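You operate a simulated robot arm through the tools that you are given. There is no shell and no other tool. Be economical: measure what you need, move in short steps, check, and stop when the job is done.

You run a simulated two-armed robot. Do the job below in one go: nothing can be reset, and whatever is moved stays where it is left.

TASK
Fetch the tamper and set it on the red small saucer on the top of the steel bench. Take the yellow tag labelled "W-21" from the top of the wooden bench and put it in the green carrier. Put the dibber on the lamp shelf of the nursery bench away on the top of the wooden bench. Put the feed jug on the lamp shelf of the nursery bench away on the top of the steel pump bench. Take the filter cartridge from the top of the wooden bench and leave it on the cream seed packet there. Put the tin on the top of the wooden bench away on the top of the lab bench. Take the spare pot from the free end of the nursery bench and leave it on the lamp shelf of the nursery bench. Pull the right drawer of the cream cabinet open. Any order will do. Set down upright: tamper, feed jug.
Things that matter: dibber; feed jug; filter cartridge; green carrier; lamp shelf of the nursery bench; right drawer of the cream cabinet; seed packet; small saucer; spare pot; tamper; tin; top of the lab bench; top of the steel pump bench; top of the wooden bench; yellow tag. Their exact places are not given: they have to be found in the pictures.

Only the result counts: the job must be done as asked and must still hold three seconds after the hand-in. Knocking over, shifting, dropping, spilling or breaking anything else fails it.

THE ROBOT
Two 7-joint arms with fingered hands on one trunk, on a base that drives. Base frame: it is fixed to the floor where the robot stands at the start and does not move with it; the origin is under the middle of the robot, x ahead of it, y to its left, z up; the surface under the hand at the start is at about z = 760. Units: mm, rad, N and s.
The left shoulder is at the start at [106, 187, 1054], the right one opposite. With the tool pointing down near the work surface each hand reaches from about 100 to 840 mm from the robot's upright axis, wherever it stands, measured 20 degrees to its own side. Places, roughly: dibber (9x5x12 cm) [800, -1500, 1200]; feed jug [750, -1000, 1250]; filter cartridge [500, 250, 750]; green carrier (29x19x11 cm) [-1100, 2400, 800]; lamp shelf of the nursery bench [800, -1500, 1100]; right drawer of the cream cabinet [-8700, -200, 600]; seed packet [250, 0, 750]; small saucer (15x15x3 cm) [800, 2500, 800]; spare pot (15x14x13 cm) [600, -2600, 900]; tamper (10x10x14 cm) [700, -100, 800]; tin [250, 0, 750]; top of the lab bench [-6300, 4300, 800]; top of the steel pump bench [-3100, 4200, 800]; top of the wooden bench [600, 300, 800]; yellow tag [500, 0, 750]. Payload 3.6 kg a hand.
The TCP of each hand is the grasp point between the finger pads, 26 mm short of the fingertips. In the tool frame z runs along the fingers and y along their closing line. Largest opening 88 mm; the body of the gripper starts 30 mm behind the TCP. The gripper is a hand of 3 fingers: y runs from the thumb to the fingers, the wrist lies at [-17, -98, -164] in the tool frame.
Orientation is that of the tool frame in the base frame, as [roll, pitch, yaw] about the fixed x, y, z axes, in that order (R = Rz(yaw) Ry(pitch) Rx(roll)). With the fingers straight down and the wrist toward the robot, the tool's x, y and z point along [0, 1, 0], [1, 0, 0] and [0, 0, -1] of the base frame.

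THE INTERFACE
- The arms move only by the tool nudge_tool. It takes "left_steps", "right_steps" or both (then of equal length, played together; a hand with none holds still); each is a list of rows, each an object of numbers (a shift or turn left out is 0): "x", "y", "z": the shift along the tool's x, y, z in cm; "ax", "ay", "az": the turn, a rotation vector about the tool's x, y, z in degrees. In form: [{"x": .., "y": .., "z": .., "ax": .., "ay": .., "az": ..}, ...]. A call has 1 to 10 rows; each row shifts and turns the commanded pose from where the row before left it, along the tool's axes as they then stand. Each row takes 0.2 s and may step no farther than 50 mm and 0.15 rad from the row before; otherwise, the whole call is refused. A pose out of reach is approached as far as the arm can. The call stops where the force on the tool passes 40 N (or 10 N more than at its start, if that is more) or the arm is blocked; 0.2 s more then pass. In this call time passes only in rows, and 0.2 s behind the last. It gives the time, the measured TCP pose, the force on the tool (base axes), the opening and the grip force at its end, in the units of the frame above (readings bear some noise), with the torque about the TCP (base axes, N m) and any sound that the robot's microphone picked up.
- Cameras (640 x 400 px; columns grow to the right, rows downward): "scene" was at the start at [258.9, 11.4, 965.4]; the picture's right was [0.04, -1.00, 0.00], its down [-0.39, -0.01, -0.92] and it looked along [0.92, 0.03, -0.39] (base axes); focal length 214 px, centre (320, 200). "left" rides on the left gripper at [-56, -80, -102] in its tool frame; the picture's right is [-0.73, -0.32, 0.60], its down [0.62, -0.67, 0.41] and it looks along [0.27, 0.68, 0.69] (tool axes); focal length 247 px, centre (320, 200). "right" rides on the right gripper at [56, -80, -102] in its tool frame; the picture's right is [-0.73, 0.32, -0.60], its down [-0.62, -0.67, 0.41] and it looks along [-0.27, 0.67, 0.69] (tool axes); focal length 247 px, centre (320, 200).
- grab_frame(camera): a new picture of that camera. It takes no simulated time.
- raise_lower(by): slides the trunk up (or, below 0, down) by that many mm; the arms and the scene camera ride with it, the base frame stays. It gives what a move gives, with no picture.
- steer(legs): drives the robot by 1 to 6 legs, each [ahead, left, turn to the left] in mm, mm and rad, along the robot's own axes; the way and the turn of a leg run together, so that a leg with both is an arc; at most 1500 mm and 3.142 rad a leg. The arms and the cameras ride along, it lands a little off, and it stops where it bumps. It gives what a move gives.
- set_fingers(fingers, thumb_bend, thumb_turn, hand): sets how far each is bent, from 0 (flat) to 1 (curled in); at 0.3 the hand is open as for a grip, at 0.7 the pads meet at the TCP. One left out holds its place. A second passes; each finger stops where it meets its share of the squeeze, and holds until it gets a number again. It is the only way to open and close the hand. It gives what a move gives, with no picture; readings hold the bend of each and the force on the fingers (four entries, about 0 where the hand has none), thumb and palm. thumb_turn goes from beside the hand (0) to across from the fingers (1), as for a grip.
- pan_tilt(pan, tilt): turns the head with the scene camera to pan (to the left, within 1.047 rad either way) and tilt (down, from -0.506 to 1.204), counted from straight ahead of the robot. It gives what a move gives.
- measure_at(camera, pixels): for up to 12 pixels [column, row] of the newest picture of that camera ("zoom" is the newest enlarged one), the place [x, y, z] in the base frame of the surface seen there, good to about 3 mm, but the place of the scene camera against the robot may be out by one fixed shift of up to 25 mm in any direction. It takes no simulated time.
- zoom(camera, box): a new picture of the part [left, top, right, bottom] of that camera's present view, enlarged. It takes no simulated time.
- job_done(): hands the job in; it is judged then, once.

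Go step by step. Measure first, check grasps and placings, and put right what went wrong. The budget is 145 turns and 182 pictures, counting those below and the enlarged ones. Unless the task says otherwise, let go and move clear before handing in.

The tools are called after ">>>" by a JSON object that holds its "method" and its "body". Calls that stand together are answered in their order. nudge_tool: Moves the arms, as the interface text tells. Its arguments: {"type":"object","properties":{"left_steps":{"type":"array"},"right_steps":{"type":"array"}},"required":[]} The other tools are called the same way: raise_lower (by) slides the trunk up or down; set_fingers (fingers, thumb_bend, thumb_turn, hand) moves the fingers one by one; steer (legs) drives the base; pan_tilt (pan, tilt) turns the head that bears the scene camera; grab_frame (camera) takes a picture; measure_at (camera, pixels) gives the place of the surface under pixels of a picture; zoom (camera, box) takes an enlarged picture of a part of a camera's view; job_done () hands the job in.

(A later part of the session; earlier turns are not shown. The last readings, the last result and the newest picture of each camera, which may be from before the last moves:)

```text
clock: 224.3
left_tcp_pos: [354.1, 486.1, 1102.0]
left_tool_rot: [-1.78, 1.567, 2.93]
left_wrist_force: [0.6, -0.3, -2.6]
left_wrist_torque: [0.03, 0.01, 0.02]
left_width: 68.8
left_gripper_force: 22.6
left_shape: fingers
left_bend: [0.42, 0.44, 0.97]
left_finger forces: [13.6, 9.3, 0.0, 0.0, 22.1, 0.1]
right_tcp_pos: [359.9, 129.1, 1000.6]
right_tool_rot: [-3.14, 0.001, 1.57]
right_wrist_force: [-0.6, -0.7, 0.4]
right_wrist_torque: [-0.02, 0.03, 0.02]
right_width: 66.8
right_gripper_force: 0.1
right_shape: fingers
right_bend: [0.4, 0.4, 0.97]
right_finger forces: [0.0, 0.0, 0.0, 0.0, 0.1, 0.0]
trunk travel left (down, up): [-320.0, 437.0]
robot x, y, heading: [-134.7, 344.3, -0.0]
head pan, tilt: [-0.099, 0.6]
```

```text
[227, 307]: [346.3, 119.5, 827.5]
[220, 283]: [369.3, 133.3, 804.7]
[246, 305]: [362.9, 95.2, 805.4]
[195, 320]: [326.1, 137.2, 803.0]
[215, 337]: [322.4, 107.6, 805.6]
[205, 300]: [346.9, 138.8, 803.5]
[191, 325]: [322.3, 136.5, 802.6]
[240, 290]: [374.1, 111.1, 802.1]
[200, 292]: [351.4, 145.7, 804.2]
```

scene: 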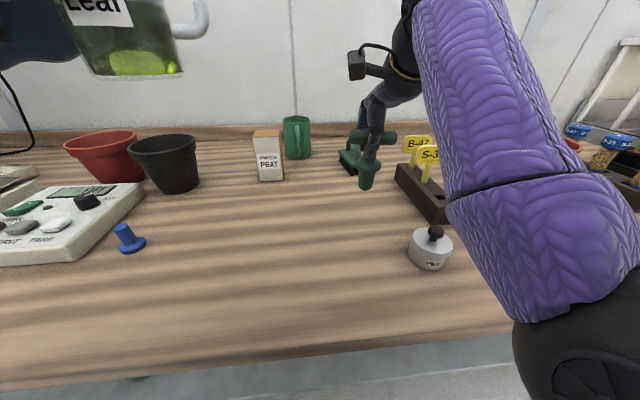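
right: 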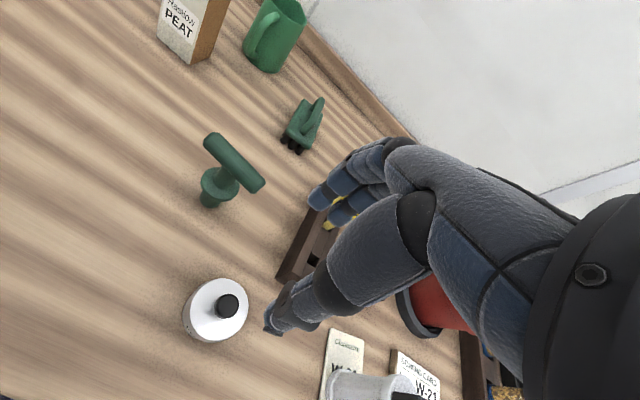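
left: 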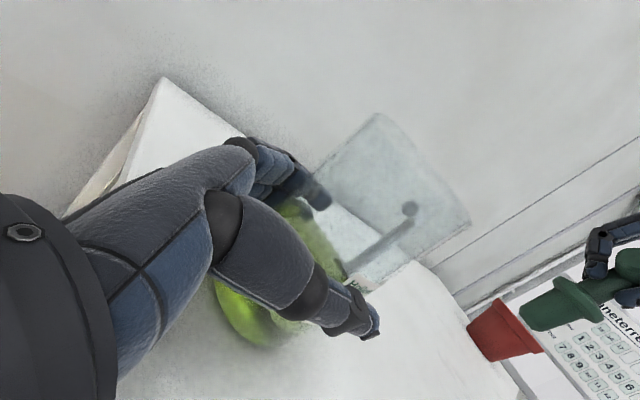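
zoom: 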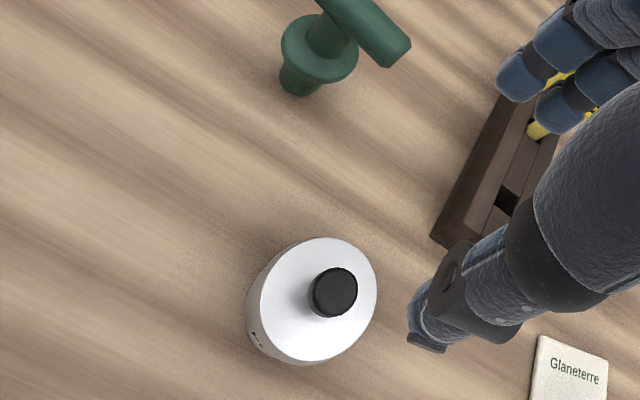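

The lid's centre is (347,120), D≈56, with its top at z 804 and the knob up to 828. I'll open wide, centre, and go down so the pads hold the lid and body sides with the palm just above the knob.

>>> {"method": "set_fingers", "body": {"hand": "right", "fingers": 0.32, "thumb_bend": 0.32}}

>>> {"method": "nudge_tool", "body": {"right_steps": [{"x": -0.95, "y": -1.3}, {"z": 4}, {"z": 4}, {"z": 4}, {"z": 3}]}}

>>> {"method": "grab_frame", "body": {"camera": "right"}}

```text
clock: 225.3
left_tcp_pos: [355.5, 484.6, 1101.1]
left_tool_rot: [-1.949, 1.566, 2.76]
left_wrist_force: [-0.3, -0.4, -2.9]
left_wrist_torque: [-0.02, -0.02, -0.03]
left_width: 69.0
left_gripper_force: 22.3
left_shape: fingers
left_bend: [0.42, 0.44, 0.97]
left_finger forces: [13.5, 9.4, 0.1, 0.0, 22.1, 0.0]
right_tcp_pos: [361.0, 128.3, 1001.4]
right_tool_rot: [-3.14, 0.002, 1.568]
right_wrist_force: [-0.6, 0.1, 0.4]
right_wrist_torque: [0.0, 0.0, 0.01]
right_width: 83.9
right_gripper_force: 0.1
right_shape: fingers
right_bend: [0.32, 0.32, 0.97]
right_finger forces: [0.0, 0.0, 0.1, 0.1, 0.1, 0.0]
trunk travel left (down, up): [-320.0, 437.0]
robot x, y, heading: [-138.6, 345.2, 0.004]
head pan, tilt: [-0.099, 0.6]
```

```text
clock: 226.7
left_tcp_pos: [354.9, 485.1, 1100.8]
left_tool_rot: [-1.9, 1.565, 2.81]
left_wrist_force: [-0.3, -0.5, -2.6]
left_wrist_torque: [0.04, 0.0, 0.0]
left_width: 68.8
left_gripper_force: 22.4
left_shape: fingers
left_bend: [0.42, 0.44, 0.97]
left_finger forces: [13.6, 9.4, 0.0, 0.1, 22.1, 0.1]
right_tcp_pos: [373.0, 97.9, 884.6]
right_tool_rot: [3.06, 0.04, 1.549]
right_wrist_force: [1.2, 0.0, 1.2]
right_wrist_torque: [-0.01, 0.0, 0.02]
right_width: 83.9
right_gripper_force: 0.0
right_shape: fingers
right_bend: [0.32, 0.32, 0.97]
right_finger forces: [0.0, 0.0, 0.1, 0.0, 0.0, 0.0]
trunk travel left (down, up): [-320.0, 437.0]
robot x, y, heading: [-132.4, 342.6, 0.001]
head pan, tilt: [-0.099, 0.6]
stopped in row 5 (right hand): the arm was blocked; the commanded pose is now the measured one
```

```text
56 pictures are left
```

right: 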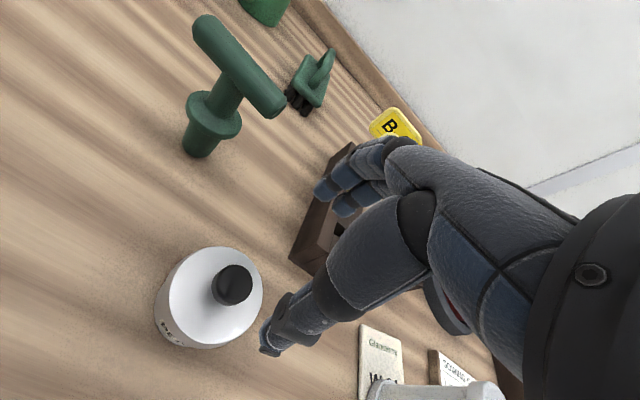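

The right arm was blocked at z 885, probably a cramped elbow so close to the body; nothing was touched. I'll raise the hand, back the base 130 mm, level the hand again, and extend.

>>> {"method": "nudge_tool", "body": {"right_steps": [{"z": -4}, {"z": -4}, {"z": -4}, {"ax": 4.6}, {"ay": 2.3, "az": 1}]}}

>>> {"method": "steer", "body": {"legs": [[-150, 0, 0]]}}

>>> {"method": "grab_frame", "body": {"camera": "scene"}}

```text
clock: 227.9
left_tcp_pos: [354.7, 484.4, 1101.1]
left_tool_rot: [-1.946, 1.567, 2.765]
left_wrist_force: [0.2, 0.0, -1.9]
left_wrist_torque: [0.03, 0.0, 0.0]
left_width: 69.1
left_gripper_force: 22.3
left_shape: fingers
left_bend: [0.42, 0.44, 0.97]
left_finger forces: [13.6, 9.3, 0.0, 0.0, 22.1, 0.0]
right_tcp_pos: [361.1, 102.5, 1003.5]
right_tool_rot: [-3.14, -0.008, 1.532]
right_wrist_force: [0.0, -0.5, 1.0]
right_wrist_torque: [0.03, 0.03, 0.02]
right_width: 83.9
right_gripper_force: 0.1
right_shape: fingers
right_bend: [0.32, 0.32, 0.97]
right_finger forces: [0.0, 0.0, 0.1, 0.1, 0.0, 0.0]
trunk travel left (down, up): [-320.0, 437.0]
robot x, y, heading: [-131.6, 342.2, -0.006]
head pan, tilt: [-0.099, 0.6]
```

```text
clock: 229.3
left_tcp_pos: [204.0, 486.5, 1101.5]
left_tool_rot: [-1.166, 1.568, -2.735]
left_wrist_force: [-0.2, 0.6, -2.6]
left_wrist_torque: [0.02, 0.03, 0.02]
left_width: 69.0
left_gripper_force: 22.8
left_shape: fingers
left_bend: [0.42, 0.44, 0.97]
left_finger forces: [13.6, 9.2, 0.0, 0.0, 22.3, 0.0]
right_tcp_pos: [211.9, 104.4, 1003.8]
right_tool_rot: [-3.141, -0.007, 1.534]
right_wrist_force: [-0.7, 0.2, 0.8]
right_wrist_torque: [0.0, 0.01, 0.02]
right_width: 83.7
right_gripper_force: 0.0
right_shape: fingers
right_bend: [0.32, 0.32, 0.97]
right_finger forces: [0.0, 0.1, 0.0, 0.0, 0.0, 0.0]
trunk travel left (down, up): [-320.0, 437.0]
robot x, y, heading: [-282.8, 343.7, 0.007]
head pan, tilt: [-0.099, 0.6]
```

```text
55 pictures are left
```

scene: 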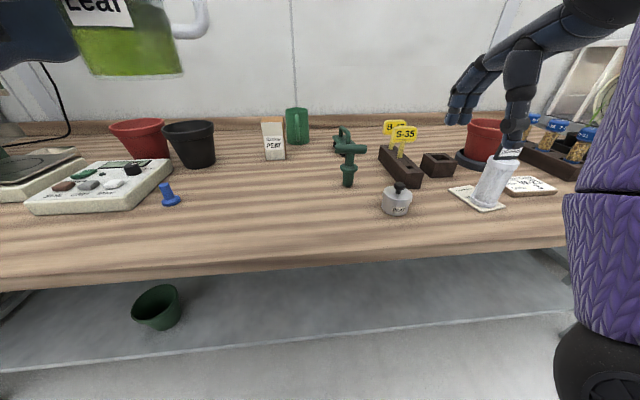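

Nothing was disturbed. I'll extend the hand over the tin from this roomier stance.

>>> {"method": "nudge_tool", "body": {"right_steps": [{"y": 4.5, "x": 0.8, "az": -2.1}, {"y": 4.5, "x": 0.7}, {"y": 4.5}, {"z": 4}, {"z": 4}, {"z": 3}]}}

>>> {"method": "grab_frame", "body": {"camera": "right"}}

```text
clock: 230.7
left_tcp_pos: [205.9, 486.1, 1100.5]
left_tool_rot: [-1.401, 1.567, -2.971]
left_wrist_force: [0.2, 0.2, -1.9]
left_wrist_torque: [0.06, 0.01, 0.02]
left_width: 68.9
left_gripper_force: 22.7
left_shape: fingers
left_bend: [0.42, 0.44, 0.97]
left_finger forces: [13.7, 9.3, 0.0, 0.0, 22.1, 0.0]
right_tcp_pos: [349.4, 119.3, 894.6]
right_tool_rot: [3.142, -0.009, 1.571]
right_wrist_force: [-0.4, -0.8, -1.0]
right_wrist_torque: [0.0, 0.01, -0.01]
right_width: 84.2
right_gripper_force: 0.0
right_shape: fingers
right_bend: [0.32, 0.32, 0.97]
right_finger forces: [0.0, 0.0, 0.0, 0.0, 0.0, 0.0]
trunk travel left (down, up): [-320.0, 437.0]
robot x, y, heading: [-281.2, 345.4, 0.001]
head pan, tilt: [-0.099, 0.6]
```

```text
54 pictures are left
```

right: 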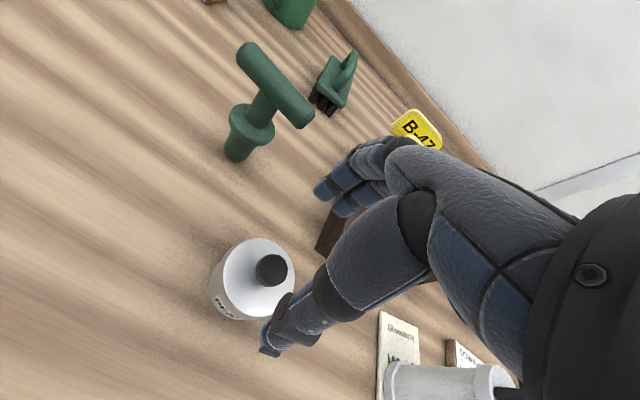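

It's centred over the tin. I'll lower to z≈802.

>>> {"method": "nudge_tool", "body": {"right_steps": [{"z": 4, "y": -0.2}, {"z": 3}, {"z": 1.5}, {"z": 0.7}]}}

>>> {"method": "grab_frame", "body": {"camera": "right"}}

```text
clock: 231.7
left_tcp_pos: [205.5, 486.4, 1102.0]
left_tool_rot: [-1.895, 1.565, 2.816]
left_wrist_force: [-0.3, -0.1, -3.0]
left_wrist_torque: [0.03, -0.02, 0.04]
left_width: 69.1
left_gripper_force: 22.3
left_shape: fingers
left_bend: [0.42, 0.44, 0.97]
left_finger forces: [13.5, 9.3, 0.0, 0.0, 22.1, 0.1]
right_tcp_pos: [345.2, 120.4, 800.9]
right_tool_rot: [-3.141, -0.007, 1.571]
right_wrist_force: [0.1, -0.5, 0.0]
right_wrist_torque: [-0.01, -0.01, 0.01]
right_width: 83.8
right_gripper_force: 0.0
right_shape: fingers
right_bend: [0.32, 0.32, 0.97]
right_finger forces: [0.0, 0.0, 0.1, 0.0, 0.1, 0.1]
trunk travel left (down, up): [-320.0, 437.0]
robot x, y, heading: [-283.4, 343.9, -0.0]
head pan, tilt: [-0.099, 0.6]
```

```text
53 pictures are left
```

right: 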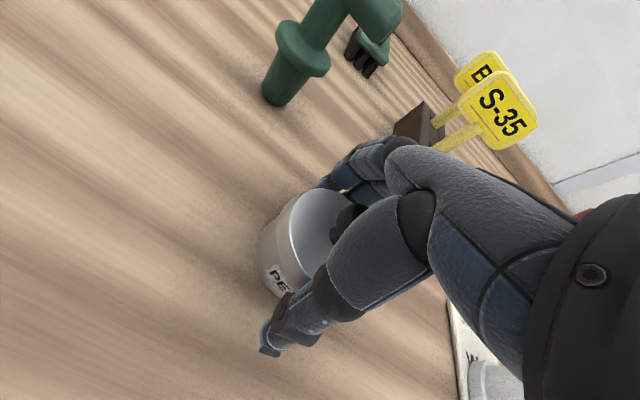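

There's no contact yet. I'll go 6 mm lower for a better hold on the body, then close.

>>> {"method": "nudge_tool", "body": {"right_steps": [{"z": 0.3}, {"z": 0.3}]}}

>>> {"method": "set_fingers", "body": {"hand": "right", "fingers": 0.62, "thumb_bend": 0.62}}

>>> {"method": "nudge_tool", "body": {"right_steps": [{"z": -1}, {"z": -2}, {"z": -2}]}}

>>> {"method": "grab_frame", "body": {"camera": "right"}}

>>> {"method": "zoom", "body": {"camera": "scene", "box": [300, 100, 520, 260]}}

```text
clock: 232.3
left_tcp_pos: [205.3, 485.9, 1101.8]
left_tool_rot: [-2.01, 1.568, 2.701]
left_wrist_force: [0.2, 0.1, -3.0]
left_wrist_torque: [0.03, 0.0, 0.01]
left_width: 69.2
left_gripper_force: 22.6
left_shape: fingers
left_bend: [0.42, 0.44, 0.97]
left_finger forces: [13.5, 9.3, 0.1, 0.0, 22.1, 0.1]
right_tcp_pos: [346.4, 118.4, 795.5]
right_tool_rot: [3.141, -0.006, 1.57]
right_wrist_force: [0.0, -0.1, 0.9]
right_wrist_torque: [-0.02, 0.01, -0.01]
right_width: 84.0
right_gripper_force: 0.5
right_shape: fingers
right_bend: [0.32, 0.32, 0.97]
right_finger forces: [0.0, 0.0, 0.0, 0.0, 0.0, 0.0]
trunk travel left (down, up): [-320.0, 437.0]
robot x, y, heading: [-282.7, 344.2, -0.001]
head pan, tilt: [-0.099, 0.6]
```

```text
clock: 233.3
left_tcp_pos: [205.7, 486.5, 1101.4]
left_tool_rot: [-1.551, 1.566, -3.122]
left_wrist_force: [1.2, -0.4, -2.5]
left_wrist_torque: [0.01, 0.04, 0.04]
left_width: 69.2
left_gripper_force: 22.7
left_shape: fingers
left_bend: [0.42, 0.44, 0.97]
left_finger forces: [13.6, 9.3, 0.0, 0.1, 22.1, 0.0]
right_tcp_pos: [346.3, 118.7, 796.0]
right_tool_rot: [-3.141, -0.008, 1.568]
right_wrist_force: [0.7, -1.5, 1.4]
right_wrist_torque: [0.01, 0.02, -0.03]
right_width: 67.2
right_gripper_force: 25.3
right_shape: fingers
right_bend: [0.43, 0.45, 0.95]
right_finger forces: [0.1, 25.9, 0.0, 0.0, 25.0, 0.0]
trunk travel left (down, up): [-320.0, 437.0]
robot x, y, heading: [-279.1, 342.8, 0.001]
head pan, tilt: [-0.099, 0.6]
```

```text
clock: 234.1
left_tcp_pos: [205.8, 485.7, 1102.4]
left_tool_rot: [-1.394, 1.567, -2.965]
left_wrist_force: [0.2, -0.7, -2.0]
left_wrist_torque: [0.0, 0.02, 0.03]
left_width: 68.9
left_gripper_force: 22.1
left_shape: fingers
left_bend: [0.42, 0.44, 0.97]
left_finger forces: [13.5, 9.3, 0.0, 0.0, 22.0, 0.0]
right_tcp_pos: [347.0, 119.1, 844.1]
right_tool_rot: [-3.139, -0.008, 1.57]
right_wrist_force: [0.1, 0.0, -0.8]
right_wrist_torque: [-0.05, -0.05, 0.02]
right_width: 66.5
right_gripper_force: 24.6
right_shape: fingers
right_bend: [0.43, 0.45, 0.94]
right_finger forces: [0.0, 24.7, 0.0, 0.1, 24.2, 0.0]
trunk travel left (down, up): [-320.0, 437.0]
robot x, y, heading: [-280.8, 342.7, 0.0]
head pan, tilt: [-0.099, 0.6]
heard: snap
```

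```text
52 pictures are left
```

right: 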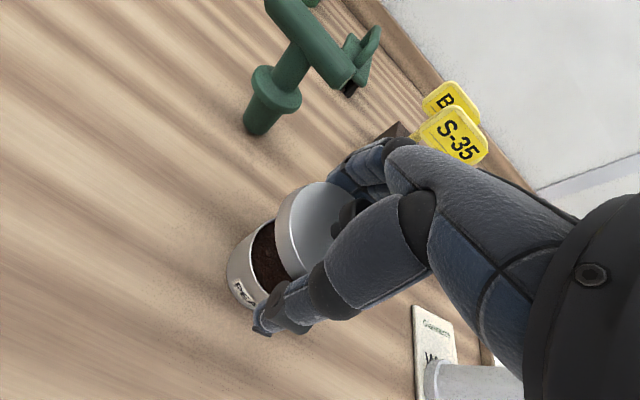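

```text
2.50 times, centred on (410, 180) of scene
```

zoom: 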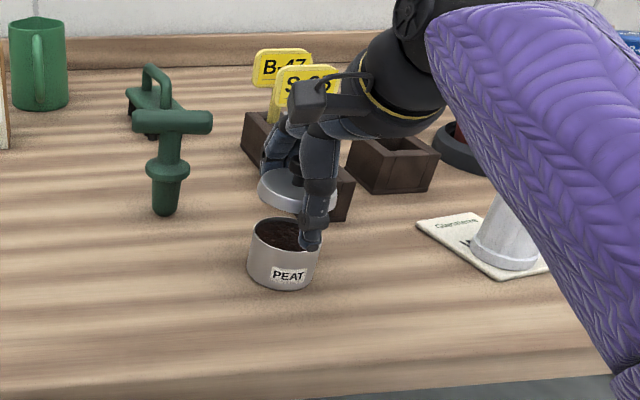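

The lid snapped off while the body stayed upright with its peat. I'll set the lid straight back down and press it home.

>>> {"method": "nudge_tool", "body": {"right_steps": [{"z": 2}, {"z": 2}, {"z": 0.4}, {"z": 0.3}, {"z": 0.2}]}}

>>> {"method": "grab_frame", "body": {"camera": "right"}}

>>> {"method": "zoom", "body": {"camera": "scene", "box": [330, 130, 470, 240]}}

```text
clock: 235.3
left_tcp_pos: [204.9, 485.3, 1101.8]
left_tool_rot: [-1.586, 1.568, 3.126]
left_wrist_force: [-0.3, 0.4, -2.3]
left_wrist_torque: [0.0, -0.04, 0.01]
left_width: 69.1
left_gripper_force: 22.2
left_shape: fingers
left_bend: [0.42, 0.44, 0.97]
left_finger forces: [13.6, 9.2, 0.0, 0.1, 22.0, 0.0]
right_tcp_pos: [346.0, 120.5, 797.4]
right_tool_rot: [-3.14, -0.006, 1.572]
right_wrist_force: [0.1, 0.1, -0.2]
right_wrist_torque: [0.0, -0.03, 0.0]
right_width: 66.4
right_gripper_force: 23.9
right_shape: fingers
right_bend: [0.43, 0.46, 0.94]
right_finger forces: [0.3, 24.3, 0.0, 0.0, 24.1, 0.0]
trunk travel left (down, up): [-320.0, 437.0]
robot x, y, heading: [-285.8, 344.3, -0.001]
head pan, tilt: [-0.099, 0.6]
```

```text
50 pictures are left
```

right: 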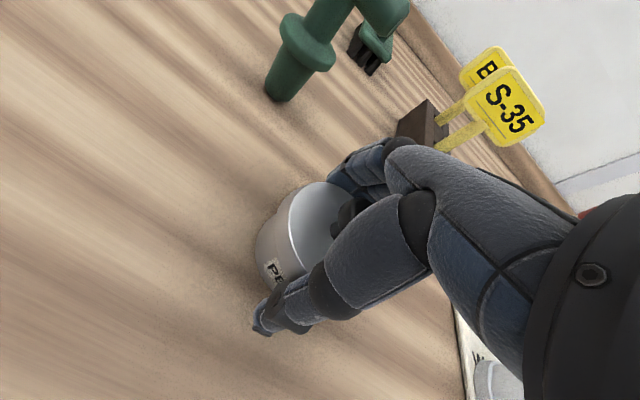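

```text
3.64 times, centred on (400, 185) of scene
```

zoom: 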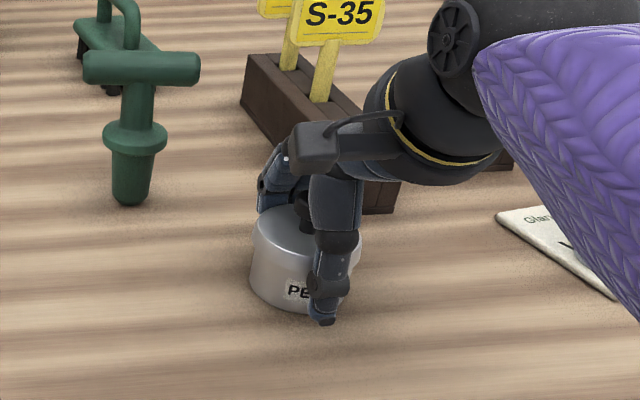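

The lid is back on the body. I'll press gently for a proper seat.

>>> {"method": "nudge_tool", "body": {"right_steps": [{"z": 0.2}, {"z": 0.2}, {"z": 0.2}]}}

>>> {"method": "nudge_tool", "body": {"right_steps": [{"z": 0.2}, {"z": 0.2}]}}

```text
clock: 236.1
left_tcp_pos: [202.3, 486.5, 1102.3]
left_tool_rot: [-1.753, 1.57, 2.958]
left_wrist_force: [-0.8, -0.1, -1.8]
left_wrist_torque: [0.05, 0.0, -0.01]
left_width: 69.1
left_gripper_force: 22.7
left_shape: fingers
left_bend: [0.42, 0.44, 0.97]
left_finger forces: [13.6, 9.3, 0.1, 0.1, 22.0, 0.1]
right_tcp_pos: [346.8, 120.0, 795.6]
right_tool_rot: [3.132, -0.008, 1.569]
right_wrist_force: [-2.5, -1.2, 22.7]
right_wrist_torque: [0.06, 0.35, 0.04]
right_width: 66.2
right_gripper_force: 25.1
right_shape: fingers
right_bend: [0.43, 0.46, 0.94]
right_finger forces: [0.2, 21.0, 0.0, 0.0, 28.2, 0.0]
trunk travel left (down, up): [-320.0, 437.0]
robot x, y, heading: [-283.8, 341.0, 0.001]
head pan, tilt: [-0.099, 0.6]
heard: snap
```

```text
clock: 236.7
left_tcp_pos: [201.5, 486.0, 1102.5]
left_tool_rot: [-3.103, 1.569, 1.611]
left_wrist_force: [-0.8, 0.0, -3.6]
left_wrist_torque: [0.0, 0.03, -0.04]
left_width: 68.9
left_gripper_force: 23.0
left_shape: fingers
left_bend: [0.42, 0.44, 0.97]
left_finger forces: [13.7, 9.2, 0.1, 0.0, 22.0, 0.1]
right_tcp_pos: [347.0, 120.8, 793.7]
right_tool_rot: [3.126, -0.007, 1.569]
right_wrist_force: [-4.6, -1.6, 33.9]
right_wrist_torque: [0.11, 0.54, 0.03]
right_width: 66.0
right_gripper_force: 24.8
right_shape: fingers
right_bend: [0.43, 0.47, 0.94]
right_finger forces: [0.5, 18.7, 0.0, 0.1, 30.5, 0.0]
trunk travel left (down, up): [-320.0, 437.0]
robot x, y, heading: [-287.2, 343.2, -0.001]
head pan, tilt: [-0.099, 0.6]
```

The second snap says the lid is seated again. I must grip the body below the lid, so I'll release, rise, and tilt the hand 50° to reach low from the side.

>>> {"method": "nudge_tool", "body": {"right_steps": [{"z": -0.4}]}}

>>> {"method": "set_fingers", "body": {"hand": "right", "fingers": 0.3, "thumb_bend": 0.3}}

>>> {"method": "nudge_tool", "body": {"right_steps": [{"z": -2}, {"z": -4}, {"z": -4}, {"z": -3}, {"ay": 8.3}, {"ay": 8.3}, {"ay": 8.3}, {"ay": 8.3}, {"ay": 8.3}, {"ay": 8.3}]}}

>>> {"method": "grab_frame", "body": {"camera": "right"}}

>>> {"method": "zoom", "body": {"camera": "scene", "box": [300, 80, 560, 260]}}

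```text
clock: 237.1
left_tcp_pos: [204.4, 486.7, 1102.6]
left_tool_rot: [-1.263, 1.568, -2.832]
left_wrist_force: [-0.5, 1.0, -2.9]
left_wrist_torque: [0.03, 0.0, 0.01]
left_width: 69.2
left_gripper_force: 22.2
left_shape: fingers
left_bend: [0.42, 0.44, 0.97]
left_finger forces: [13.6, 9.2, 0.0, 0.0, 22.0, 0.1]
right_tcp_pos: [346.7, 120.6, 794.6]
right_tool_rot: [3.136, -0.005, 1.573]
right_wrist_force: [3.9, -0.6, 21.7]
right_wrist_torque: [0.07, 0.23, 0.01]
right_width: 65.7
right_gripper_force: 23.7
right_shape: fingers
right_bend: [0.43, 0.48, 0.94]
right_finger forces: [1.1, 22.4, 0.0, 0.0, 24.3, 0.0]
trunk travel left (down, up): [-320.0, 437.0]
robot x, y, heading: [-285.0, 343.4, -0.002]
head pan, tilt: [-0.099, 0.6]
```

```text
clock: 238.1
left_tcp_pos: [205.8, 485.7, 1100.5]
left_tool_rot: [-1.384, 1.567, -2.954]
left_wrist_force: [-0.1, -0.2, -3.3]
left_wrist_torque: [0.03, -0.01, 0.03]
left_width: 69.1
left_gripper_force: 22.6
left_shape: fingers
left_bend: [0.42, 0.44, 0.97]
left_finger forces: [13.6, 9.3, 0.1, 0.0, 21.9, 0.0]
right_tcp_pos: [345.6, 119.4, 789.9]
right_tool_rot: [-3.141, -0.006, 1.571]
right_wrist_force: [0.5, 0.4, 0.1]
right_wrist_torque: [-0.01, 0.01, -0.01]
right_width: 88.0
right_gripper_force: 0.1
right_shape: fingers
right_bend: [0.3, 0.3, 0.97]
right_finger forces: [0.0, 0.1, 0.0, 0.0, 0.0, 0.1]
trunk travel left (down, up): [-320.0, 437.0]
robot x, y, heading: [-286.7, 345.2, -0.0]
head pan, tilt: [-0.099, 0.6]
```

```text
clock: 240.3
left_tcp_pos: [205.6, 486.3, 1101.5]
left_tool_rot: [-1.346, 1.567, -2.919]
left_wrist_force: [-0.7, -0.2, -3.1]
left_wrist_torque: [0.05, 0.0, -0.02]
left_width: 69.1
left_gripper_force: 22.8
left_shape: fingers
left_bend: [0.42, 0.44, 0.97]
left_finger forces: [13.5, 9.4, 0.0, 0.0, 21.9, 0.0]
right_tcp_pos: [346.8, 118.4, 920.6]
right_tool_rot: [-3.139, -0.877, 1.567]
right_wrist_force: [0.2, -0.2, -0.1]
right_wrist_torque: [-0.02, 0.0, -0.01]
right_width: 88.4
right_gripper_force: 0.1
right_shape: fingers
right_bend: [0.3, 0.3, 0.97]
right_finger forces: [0.0, 0.0, 0.0, 0.0, 0.0, 0.1]
trunk travel left (down, up): [-320.0, 437.0]
robot x, y, heading: [-286.0, 341.5, -0.008]
head pan, tilt: [-0.099, 0.6]
```

```text
48 pictures are left
```

right: 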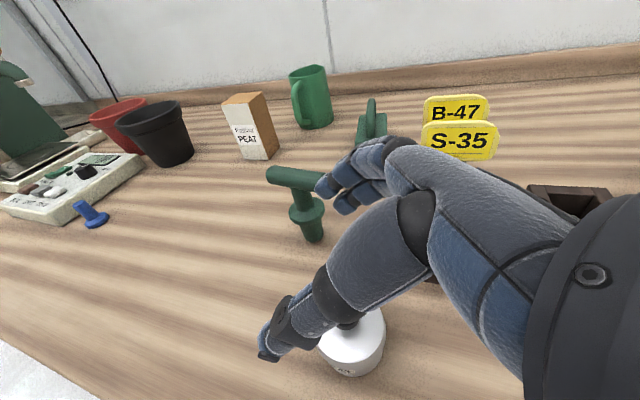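

```text
2.22 times, centred on (430, 170) of scene
```

zoom: 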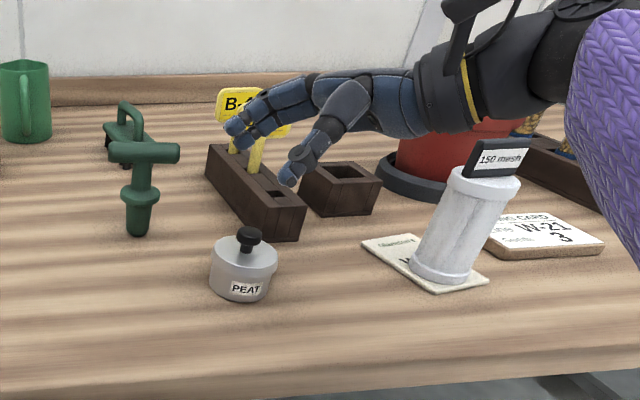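

The tin is whole again. A 30° tilt should put both fingertips below the lid, so I'll reduce the tilt and come down beside the knob, checking before the last step.

>>> {"method": "nudge_tool", "body": {"right_steps": [{"ay": -6.8}, {"ay": -6.8}, {"ay": -6.8}, {"z": 2.7, "x": -1.8}, {"z": 2.7, "x": -1.8}, {"z": 2.7, "x": -1.8}]}}

>>> {"method": "grab_frame", "body": {"camera": "right"}}

>>> {"method": "zoom", "body": {"camera": "scene", "box": [320, 110, 520, 260]}}

```text
clock: 241.7
left_tcp_pos: [206.4, 486.1, 1101.9]
left_tool_rot: [-2.014, 1.565, 2.698]
left_wrist_force: [0.8, -0.9, -2.3]
left_wrist_torque: [0.0, 0.01, 0.01]
left_width: 69.1
left_gripper_force: 22.5
left_shape: fingers
left_bend: [0.42, 0.44, 0.97]
left_finger forces: [13.6, 9.3, 0.1, 0.0, 22.0, 0.0]
right_tcp_pos: [345.3, 111.2, 823.4]
right_tool_rot: [-3.137, -0.518, 1.569]
right_wrist_force: [0.3, -0.2, -0.7]
right_wrist_torque: [0.0, 0.0, -0.01]
right_width: 88.0
right_gripper_force: 0.0
right_shape: fingers
right_bend: [0.3, 0.3, 0.97]
right_finger forces: [0.0, 0.0, 0.0, 0.1, 0.0, 0.1]
trunk travel left (down, up): [-320.0, 437.0]
robot x, y, heading: [-281.2, 341.1, 0.001]
head pan, tilt: [-0.099, 0.6]
```

```text
46 pictures are left
```

right: 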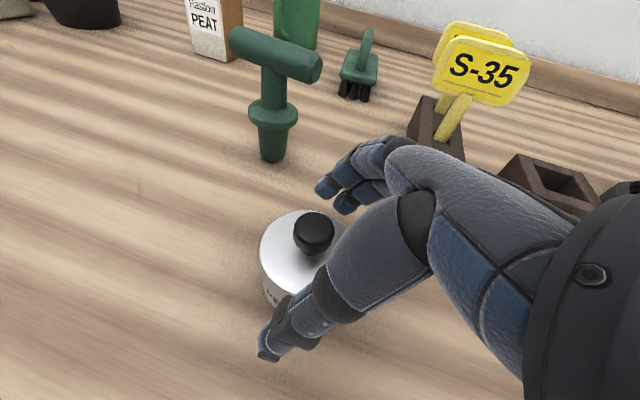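

```text
2.67 times, centred on (420, 185) of scene
```

zoom: 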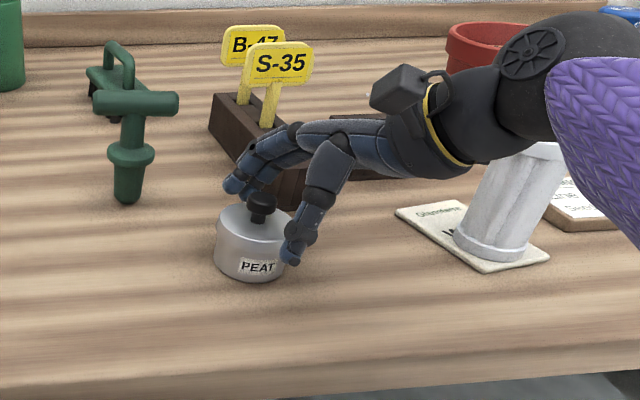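

The hand is clear of the cartridge and the knob. I'll lower the last 32 mm in small rows.

>>> {"method": "nudge_tool", "body": {"right_steps": [{"z": 1.2, "x": -0.7}, {"z": 0.9, "x": -0.5}, {"z": 0.5, "x": -0.3}]}}

>>> {"method": "zoom", "body": {"camera": "scene", "box": [340, 130, 480, 240]}}

>>> {"method": "zoom", "body": {"camera": "right", "box": [220, 130, 440, 370]}}

```text
clock: 242.5
left_tcp_pos: [205.6, 486.2, 1101.9]
left_tool_rot: [-1.138, 1.569, -2.71]
left_wrist_force: [0.7, -0.8, -2.7]
left_wrist_torque: [0.01, 0.0, 0.03]
left_width: 68.8
left_gripper_force: 22.0
left_shape: fingers
left_bend: [0.42, 0.44, 0.97]
left_finger forces: [13.6, 9.4, 0.0, 0.0, 22.0, 0.0]
right_tcp_pos: [346.4, 111.9, 793.1]
right_tool_rot: [-3.139, -0.519, 1.57]
right_wrist_force: [0.2, 0.4, -0.1]
right_wrist_torque: [0.0, 0.0, 0.0]
right_width: 88.1
right_gripper_force: 0.1
right_shape: fingers
right_bend: [0.3, 0.3, 0.97]
right_finger forces: [0.0, 0.0, 0.0, 0.0, 0.0, 0.1]
trunk travel left (down, up): [-320.0, 437.0]
robot x, y, heading: [-285.2, 346.8, -0.004]
head pan, tilt: [-0.099, 0.6]
```

```text
3.64 times, centred on (410, 185) of scene
```

zoom: 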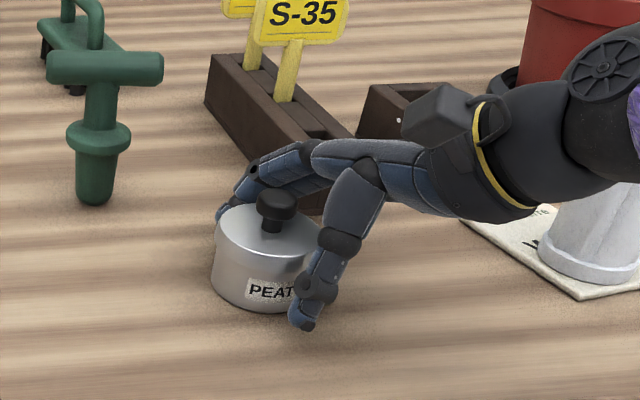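

```text
1.67 times, centred on (330, 250) of right
```

zoom: 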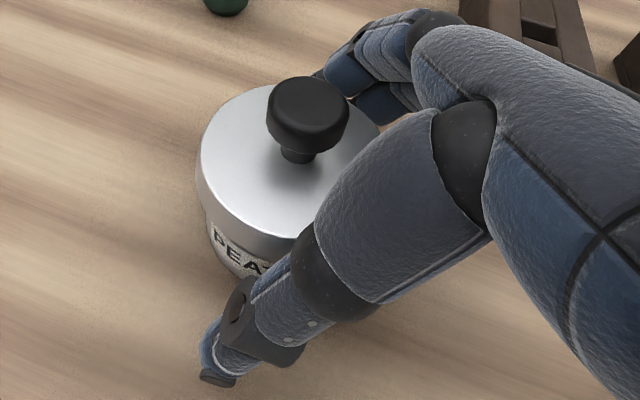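

The thumb tip is at the tin's body below the lid. I'll lower 3 mm more and close.

>>> {"method": "nudge_tool", "body": {"right_steps": [{"z": 0.35, "x": -0.2}]}}

>>> {"method": "set_fingers", "body": {"hand": "right", "fingers": 0.62, "thumb_bend": 0.62}}

>>> {"method": "zoom", "body": {"camera": "scene", "box": [340, 130, 480, 240]}}

>>> {"method": "zoom", "body": {"camera": "right", "box": [220, 130, 440, 370]}}

```text
clock: 242.9
left_tcp_pos: [205.9, 486.5, 1101.2]
left_tool_rot: [-1.763, 1.566, 2.95]
left_wrist_force: [-0.5, -0.2, -2.9]
left_wrist_torque: [0.02, -0.02, 0.0]
left_width: 69.1
left_gripper_force: 22.0
left_shape: fingers
left_bend: [0.42, 0.44, 0.97]
left_finger forces: [13.6, 9.4, 0.1, 0.1, 21.9, 0.0]
right_tcp_pos: [345.9, 112.2, 788.3]
right_tool_rot: [-3.139, -0.521, 1.57]
right_wrist_force: [-0.3, 0.7, 0.1]
right_wrist_torque: [-0.01, -0.05, -0.01]
right_width: 88.2
right_gripper_force: 0.1
right_shape: fingers
right_bend: [0.3, 0.3, 0.97]
right_finger forces: [0.1, 0.0, 0.0, 0.1, 0.1, 0.0]
trunk travel left (down, up): [-320.0, 437.0]
robot x, y, heading: [-281.7, 344.6, 0.001]
head pan, tilt: [-0.099, 0.6]
```

```text
clock: 243.9
left_tcp_pos: [205.4, 486.2, 1101.8]
left_tool_rot: [-1.603, 1.569, 3.11]
left_wrist_force: [-0.4, -0.3, -2.6]
left_wrist_torque: [0.03, -0.02, -0.04]
left_width: 68.9
left_gripper_force: 22.6
left_shape: fingers
left_bend: [0.42, 0.44, 0.97]
left_finger forces: [13.6, 9.2, 0.0, 0.0, 21.9, 0.0]
right_tcp_pos: [347.5, 111.0, 792.3]
right_tool_rot: [3.139, -0.519, 1.57]
right_wrist_force: [2.8, -0.3, 12.8]
right_wrist_torque: [0.03, -0.68, -0.01]
right_width: 60.1
right_gripper_force: 27.3
right_shape: fingers
right_bend: [0.43, 0.5, 0.96]
right_finger forces: [16.5, 15.9, 0.0, 0.1, 22.1, 0.1]
trunk travel left (down, up): [-320.0, 437.0]
robot x, y, heading: [-282.0, 343.7, -0.0]
head pan, tilt: [-0.099, 0.6]
heard: snap
```

```text
3.64 times, centred on (410, 185) of scene
```

zoom: 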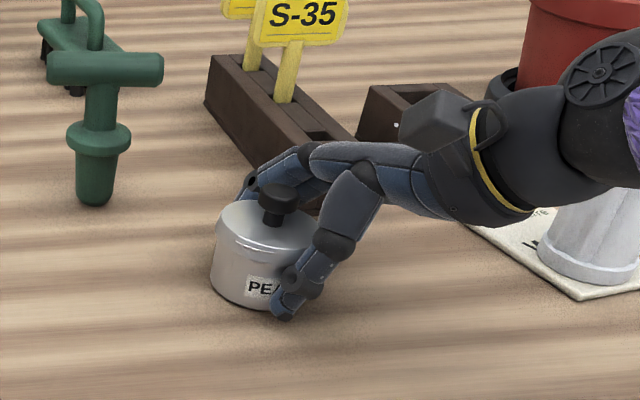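

```text
1.67 times, centred on (330, 250) of right
```

zoom: 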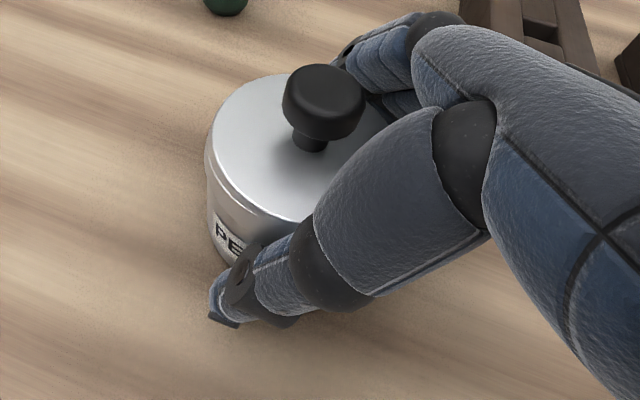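

A snap again: the body is held (60 mm, all three digits), but the lid has likely popped loose though it still sits on top. I'll lift slightly and inspect.

>>> {"method": "nudge_tool", "body": {"right_steps": [{"z": -0.9, "x": 0.5}, {"z": -1.7, "x": 1}]}}

>>> {"method": "zoom", "body": {"camera": "scene", "box": [340, 110, 480, 230]}}

>>> {"method": "zoom", "body": {"camera": "right", "box": [220, 130, 440, 370]}}

```text
clock: 244.5
left_tcp_pos: [205.4, 487.0, 1100.6]
left_tool_rot: [-1.007, 1.569, -2.578]
left_wrist_force: [-0.7, 0.4, -2.8]
left_wrist_torque: [0.03, 0.0, -0.01]
left_width: 69.1
left_gripper_force: 22.1
left_shape: fingers
left_bend: [0.42, 0.44, 0.97]
left_finger forces: [13.6, 9.4, 0.0, 0.0, 21.8, 0.0]
right_tcp_pos: [344.9, 111.0, 818.7]
right_tool_rot: [-3.133, -0.518, 1.565]
right_wrist_force: [-0.4, -0.2, -1.3]
right_wrist_torque: [-0.05, -0.02, -0.01]
right_width: 58.9
right_gripper_force: 22.8
right_shape: fingers
right_bend: [0.44, 0.5, 0.96]
right_finger forces: [17.0, 5.1, 0.0, 0.0, 23.4, 0.0]
trunk travel left (down, up): [-320.0, 437.0]
robot x, y, heading: [-283.2, 341.0, -0.001]
head pan, tilt: [-0.099, 0.6]
```

```text
3.33 times, centred on (410, 170) of scene
```

zoom: 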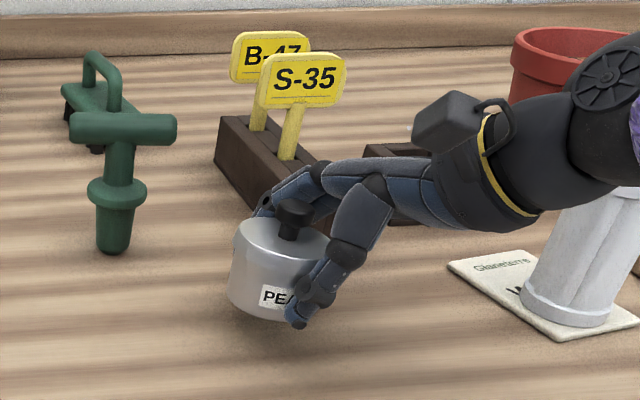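

```text
1.67 times, centred on (330, 250) of right
```

zoom: 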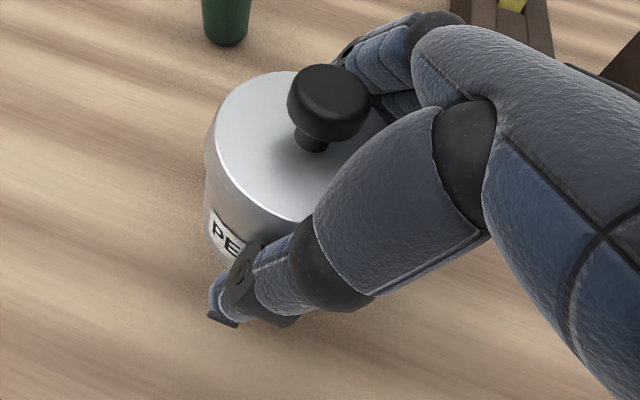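

The tin came up whole with the lid resting in place. I'll raise it, draw it in, back off, turn up the aisle, and drive toward the far side.

>>> {"method": "nudge_tool", "body": {"right_steps": [{"z": -3, "x": 1.7}, {"z": -3.4, "x": 2}, {"z": -3.4, "x": 2}, {"z": -3.4, "x": 2}, {"z": -3.4, "x": 2}, {"y": -3}, {"y": -3}, {"y": -3}, {"y": -3}]}}

>>> {"method": "steer", "body": {"legs": [[-80, 0, 0], [0, 0, 1.571], [1500, -20, 0], [1450, -20, 0], [0, 0, 1.3]]}}

>>> {"method": "pan_tilt", "body": {"pan": 0, "tilt": 0.3}}

>>> {"method": "grab_frame", "body": {"camera": "scene"}}

>>> {"method": "zoom", "body": {"camera": "right", "box": [220, 130, 440, 370]}}

```text
clock: 246.5
left_tcp_pos: [204.4, 486.0, 1101.2]
left_tool_rot: [-1.507, 1.567, -3.078]
left_wrist_force: [0.9, 0.3, -1.8]
left_wrist_torque: [0.02, 0.0, 0.02]
left_width: 68.7
left_gripper_force: 22.6
left_shape: fingers
left_bend: [0.42, 0.44, 0.97]
left_finger forces: [13.6, 9.2, 0.0, 0.0, 21.9, 0.0]
right_tcp_pos: [225.9, 113.4, 1012.6]
right_tool_rot: [-3.14, -0.521, 1.568]
right_wrist_force: [-0.5, 0.5, -2.1]
right_wrist_torque: [-0.03, 0.01, 0.01]
right_width: 58.7
right_gripper_force: 22.7
right_shape: fingers
right_bend: [0.44, 0.5, 0.96]
right_finger forces: [16.2, 5.7, 0.0, 0.0, 22.5, 0.1]
trunk travel left (down, up): [-320.0, 437.0]
robot x, y, heading: [-285.8, 342.0, -0.0]
head pan, tilt: [-0.099, 0.6]
```

```text
refused: leg 3 is longer than a leg can be; nothing moved
```

```text
clock: 247.3
left_tcp_pos: [205.7, 486.0, 1100.9]
left_tool_rot: [-1.608, 1.568, 3.105]
left_wrist_force: [0.6, -0.7, -1.9]
left_wrist_torque: [0.05, 0.0, 0.01]
left_width: 69.0
left_gripper_force: 22.2
left_shape: fingers
left_bend: [0.42, 0.44, 0.97]
left_finger forces: [13.6, 9.3, 0.0, 0.0, 21.8, 0.1]
right_tcp_pos: [227.1, 113.8, 1013.6]
right_tool_rot: [-3.139, -0.521, 1.571]
right_wrist_force: [0.7, -0.4, -2.0]
right_wrist_torque: [-0.05, 0.02, 0.0]
right_width: 58.8
right_gripper_force: 22.0
right_shape: fingers
right_bend: [0.44, 0.5, 0.96]
right_finger forces: [16.3, 5.8, 0.1, 0.0, 22.4, 0.0]
trunk travel left (down, up): [-320.0, 437.0]
robot x, y, heading: [-285.5, 342.9, -0.001]
head pan, tilt: [0.0, 0.3]
```

```text
38 pictures are left
```

scene: 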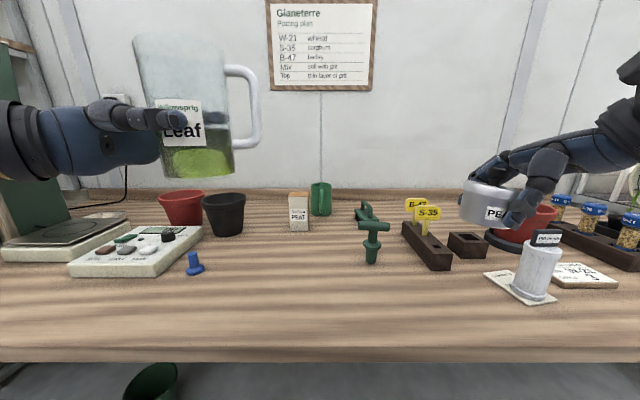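

```text
1.67 times, centred on (330, 250) of right
```

zoom: 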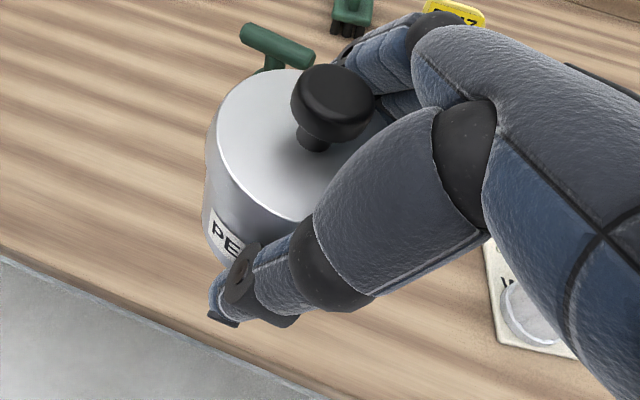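

Both are held well. The leg was a hair too long, so I'll resend the drive with shorter legs.

>>> {"method": "steer", "body": {"legs": [[-80, 0, 0], [0, 0, 1.571], [1480, -20, 0], [1480, -20, 0], [0, 0, 1.2]]}}

>>> {"method": "pan_tilt", "body": {"pan": 0, "tilt": 0.25}}

>>> {"method": "grab_frame", "body": {"camera": "scene"}}

```text
clock: 268.9
left_tcp_pos: [-756.9, 3330.2, 1102.0]
left_tool_rot: [-1.548, 1.567, -0.376]
left_wrist_force: [0.8, -0.4, -2.9]
left_wrist_torque: [0.0, 0.02, -0.02]
left_width: 68.4
left_gripper_force: 20.8
left_shape: fingers
left_bend: [0.42, 0.45, 0.97]
left_finger forces: [12.9, 8.6, 0.0, 0.0, 20.8, 0.0]
right_tcp_pos: [-631.4, 3682.3, 1012.0]
right_tool_rot: [-3.139, -0.52, -1.969]
right_wrist_force: [0.5, 0.0, -1.5]
right_wrist_torque: [0.0, -0.01, 0.0]
right_width: 57.4
right_gripper_force: 20.6
right_shape: fingers
right_bend: [0.45, 0.51, 0.96]
right_finger forces: [14.7, 5.8, 0.0, 0.1, 20.2, 0.0]
trunk travel left (down, up): [-320.0, 437.0]
robot x, y, heading: [-250.7, 3271.8, 2.742]
head pan, tilt: [0.0, 0.3]
```

```text
clock: 269.6
left_tcp_pos: [-757.2, 3329.6, 1102.1]
left_tool_rot: [-2.309, 1.568, -1.135]
left_wrist_force: [-0.2, 0.4, -2.2]
left_wrist_torque: [-0.04, -0.01, 0.0]
left_width: 68.2
left_gripper_force: 21.6
left_shape: fingers
left_bend: [0.42, 0.45, 0.97]
left_finger forces: [12.8, 8.5, 0.1, 0.0, 20.7, 0.0]
right_tcp_pos: [-631.6, 3682.1, 1011.3]
right_tool_rot: [-3.14, -0.519, -1.969]
right_wrist_force: [0.6, -0.3, -2.3]
right_wrist_torque: [0.01, 0.0, 0.0]
right_width: 57.3
right_gripper_force: 20.1
right_shape: fingers
right_bend: [0.45, 0.51, 0.96]
right_finger forces: [14.7, 5.9, 0.1, 0.1, 20.2, 0.0]
trunk travel left (down, up): [-320.0, 437.0]
robot x, y, heading: [-250.5, 3275.4, 2.748]
head pan, tilt: [0.0, 0.25]
```

```text
36 pictures are left
```

scene: 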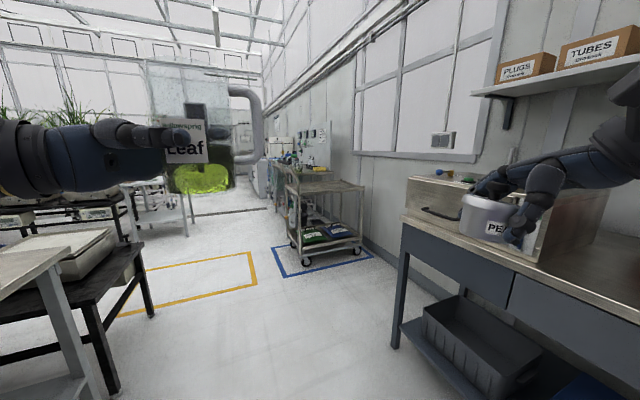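

I see the trolley (325,215) with the bench behind it along the wall on the right. I'll measure landmarks for the route.

>>> {"method": "measure_at", "body": {"camera": "scene", "pixels": [[325, 185], [290, 185], [362, 187], [303, 262], [280, 205], [285, 170], [310, 170], [60, 250], [150, 315], [190, 235], [145, 240], [405, 210]]}}

>>> {"method": "zoom", "body": {"camera": "scene", "box": [180, 110, 380, 270]}}

```text
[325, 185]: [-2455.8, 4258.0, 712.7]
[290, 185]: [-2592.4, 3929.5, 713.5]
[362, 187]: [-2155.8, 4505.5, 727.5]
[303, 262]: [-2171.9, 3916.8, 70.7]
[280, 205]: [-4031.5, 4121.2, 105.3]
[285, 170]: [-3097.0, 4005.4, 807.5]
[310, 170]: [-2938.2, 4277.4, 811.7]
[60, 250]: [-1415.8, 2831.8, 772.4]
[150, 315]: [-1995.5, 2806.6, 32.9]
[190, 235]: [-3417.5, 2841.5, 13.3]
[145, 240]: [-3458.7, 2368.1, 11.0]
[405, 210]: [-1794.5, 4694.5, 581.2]
```

```text
2.50 times, centred on (280, 190) of scene
```

zoom: 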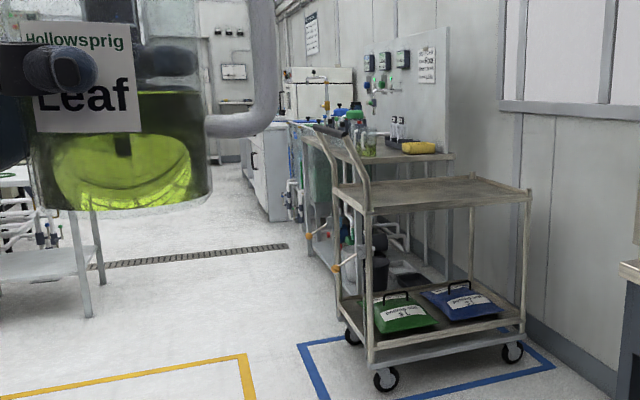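

The corridor along y≈3275 is open down to x≈-3100, with the pump bench's front edge at y≈4005. I'll drive there and face the bench.

>>> {"method": "steer", "body": {"legs": [[0, 0, 0.394], [1430, 0, 0], [1430, 0, 0], [0, 0, -1.571]]}}

>>> {"method": "pan_tilt", "body": {"pan": 0, "tilt": 0.3}}

>>> {"method": "grab_frame", "body": {"camera": "scene"}}

```text
clock: 288.4
left_tcp_pos: [-3238.5, 3791.3, 1102.9]
left_tool_rot: [-1.937, 1.566, -1.954]
left_wrist_force: [0.3, -0.8, -2.2]
left_wrist_torque: [0.0, 0.03, 0.0]
left_width: 67.7
left_gripper_force: 20.3
left_shape: fingers
left_bend: [0.42, 0.45, 0.97]
left_finger forces: [12.2, 8.2, 0.0, 0.1, 20.1, 0.1]
right_tcp_pos: [-2866.1, 3806.4, 1011.7]
right_tool_rot: [-3.139, -0.519, 3.123]
right_wrist_force: [0.0, -0.3, -1.0]
right_wrist_torque: [-0.01, 0.01, -0.01]
right_width: 56.0
right_gripper_force: 19.3
right_shape: fingers
right_bend: [0.46, 0.52, 0.96]
right_finger forces: [13.9, 5.8, 0.0, 0.0, 19.3, 0.1]
trunk travel left (down, up): [-320.0, 437.0]
robot x, y, heading: [-3103.0, 3298.4, 1.56]
head pan, tilt: [0.0, 0.25]
```

```text
clock: 289.0
left_tcp_pos: [-3238.9, 3792.9, 1101.1]
left_tool_rot: [-2.247, 1.568, -2.262]
left_wrist_force: [0.8, 0.7, -2.8]
left_wrist_torque: [-0.01, 0.02, -0.02]
left_width: 67.8
left_gripper_force: 20.5
left_shape: fingers
left_bend: [0.42, 0.45, 0.97]
left_finger forces: [12.3, 8.3, 0.0, 0.0, 20.1, 0.0]
right_tcp_pos: [-2867.2, 3806.0, 1010.8]
right_tool_rot: [-3.138, -0.521, 3.122]
right_wrist_force: [0.0, -0.4, -2.5]
right_wrist_torque: [0.0, -0.03, 0.01]
right_width: 55.9
right_gripper_force: 19.1
right_shape: fingers
right_bend: [0.46, 0.52, 0.96]
right_finger forces: [13.9, 5.8, 0.0, 0.1, 19.2, 0.0]
trunk travel left (down, up): [-320.0, 437.0]
robot x, y, heading: [-3106.3, 3299.3, 1.555]
head pan, tilt: [0.0, 0.3]
```

```text
34 pictures are left
```

scene: 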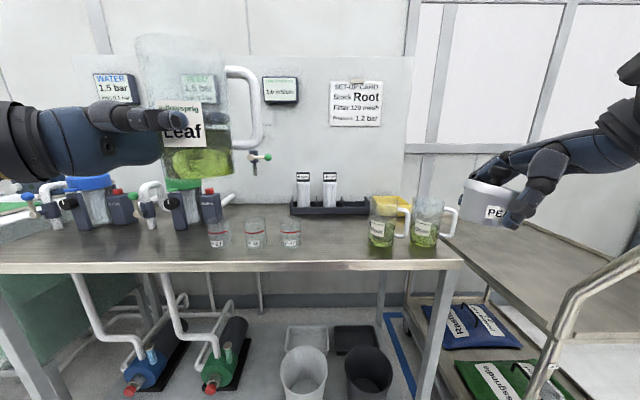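

The pump bench has beakers at (218–290,233) and two jugs at (380–430,225). The gap around (333,240) looks free, so I'll measure it.

>>> {"method": "measure_at", "body": {"camera": "scene", "pixels": [[333, 235], [333, 262], [290, 245], [298, 230], [381, 243], [370, 230], [330, 215], [310, 250], [350, 250], [400, 236], [185, 160]]}}

```text
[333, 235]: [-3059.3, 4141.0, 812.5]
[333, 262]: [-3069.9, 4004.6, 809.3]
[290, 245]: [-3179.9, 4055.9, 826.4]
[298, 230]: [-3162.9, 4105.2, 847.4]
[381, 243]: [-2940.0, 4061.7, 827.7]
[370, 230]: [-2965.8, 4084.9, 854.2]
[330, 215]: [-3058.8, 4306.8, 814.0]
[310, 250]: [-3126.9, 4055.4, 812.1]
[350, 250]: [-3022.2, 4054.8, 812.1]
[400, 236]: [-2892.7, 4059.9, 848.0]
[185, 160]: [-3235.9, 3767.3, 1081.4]
```

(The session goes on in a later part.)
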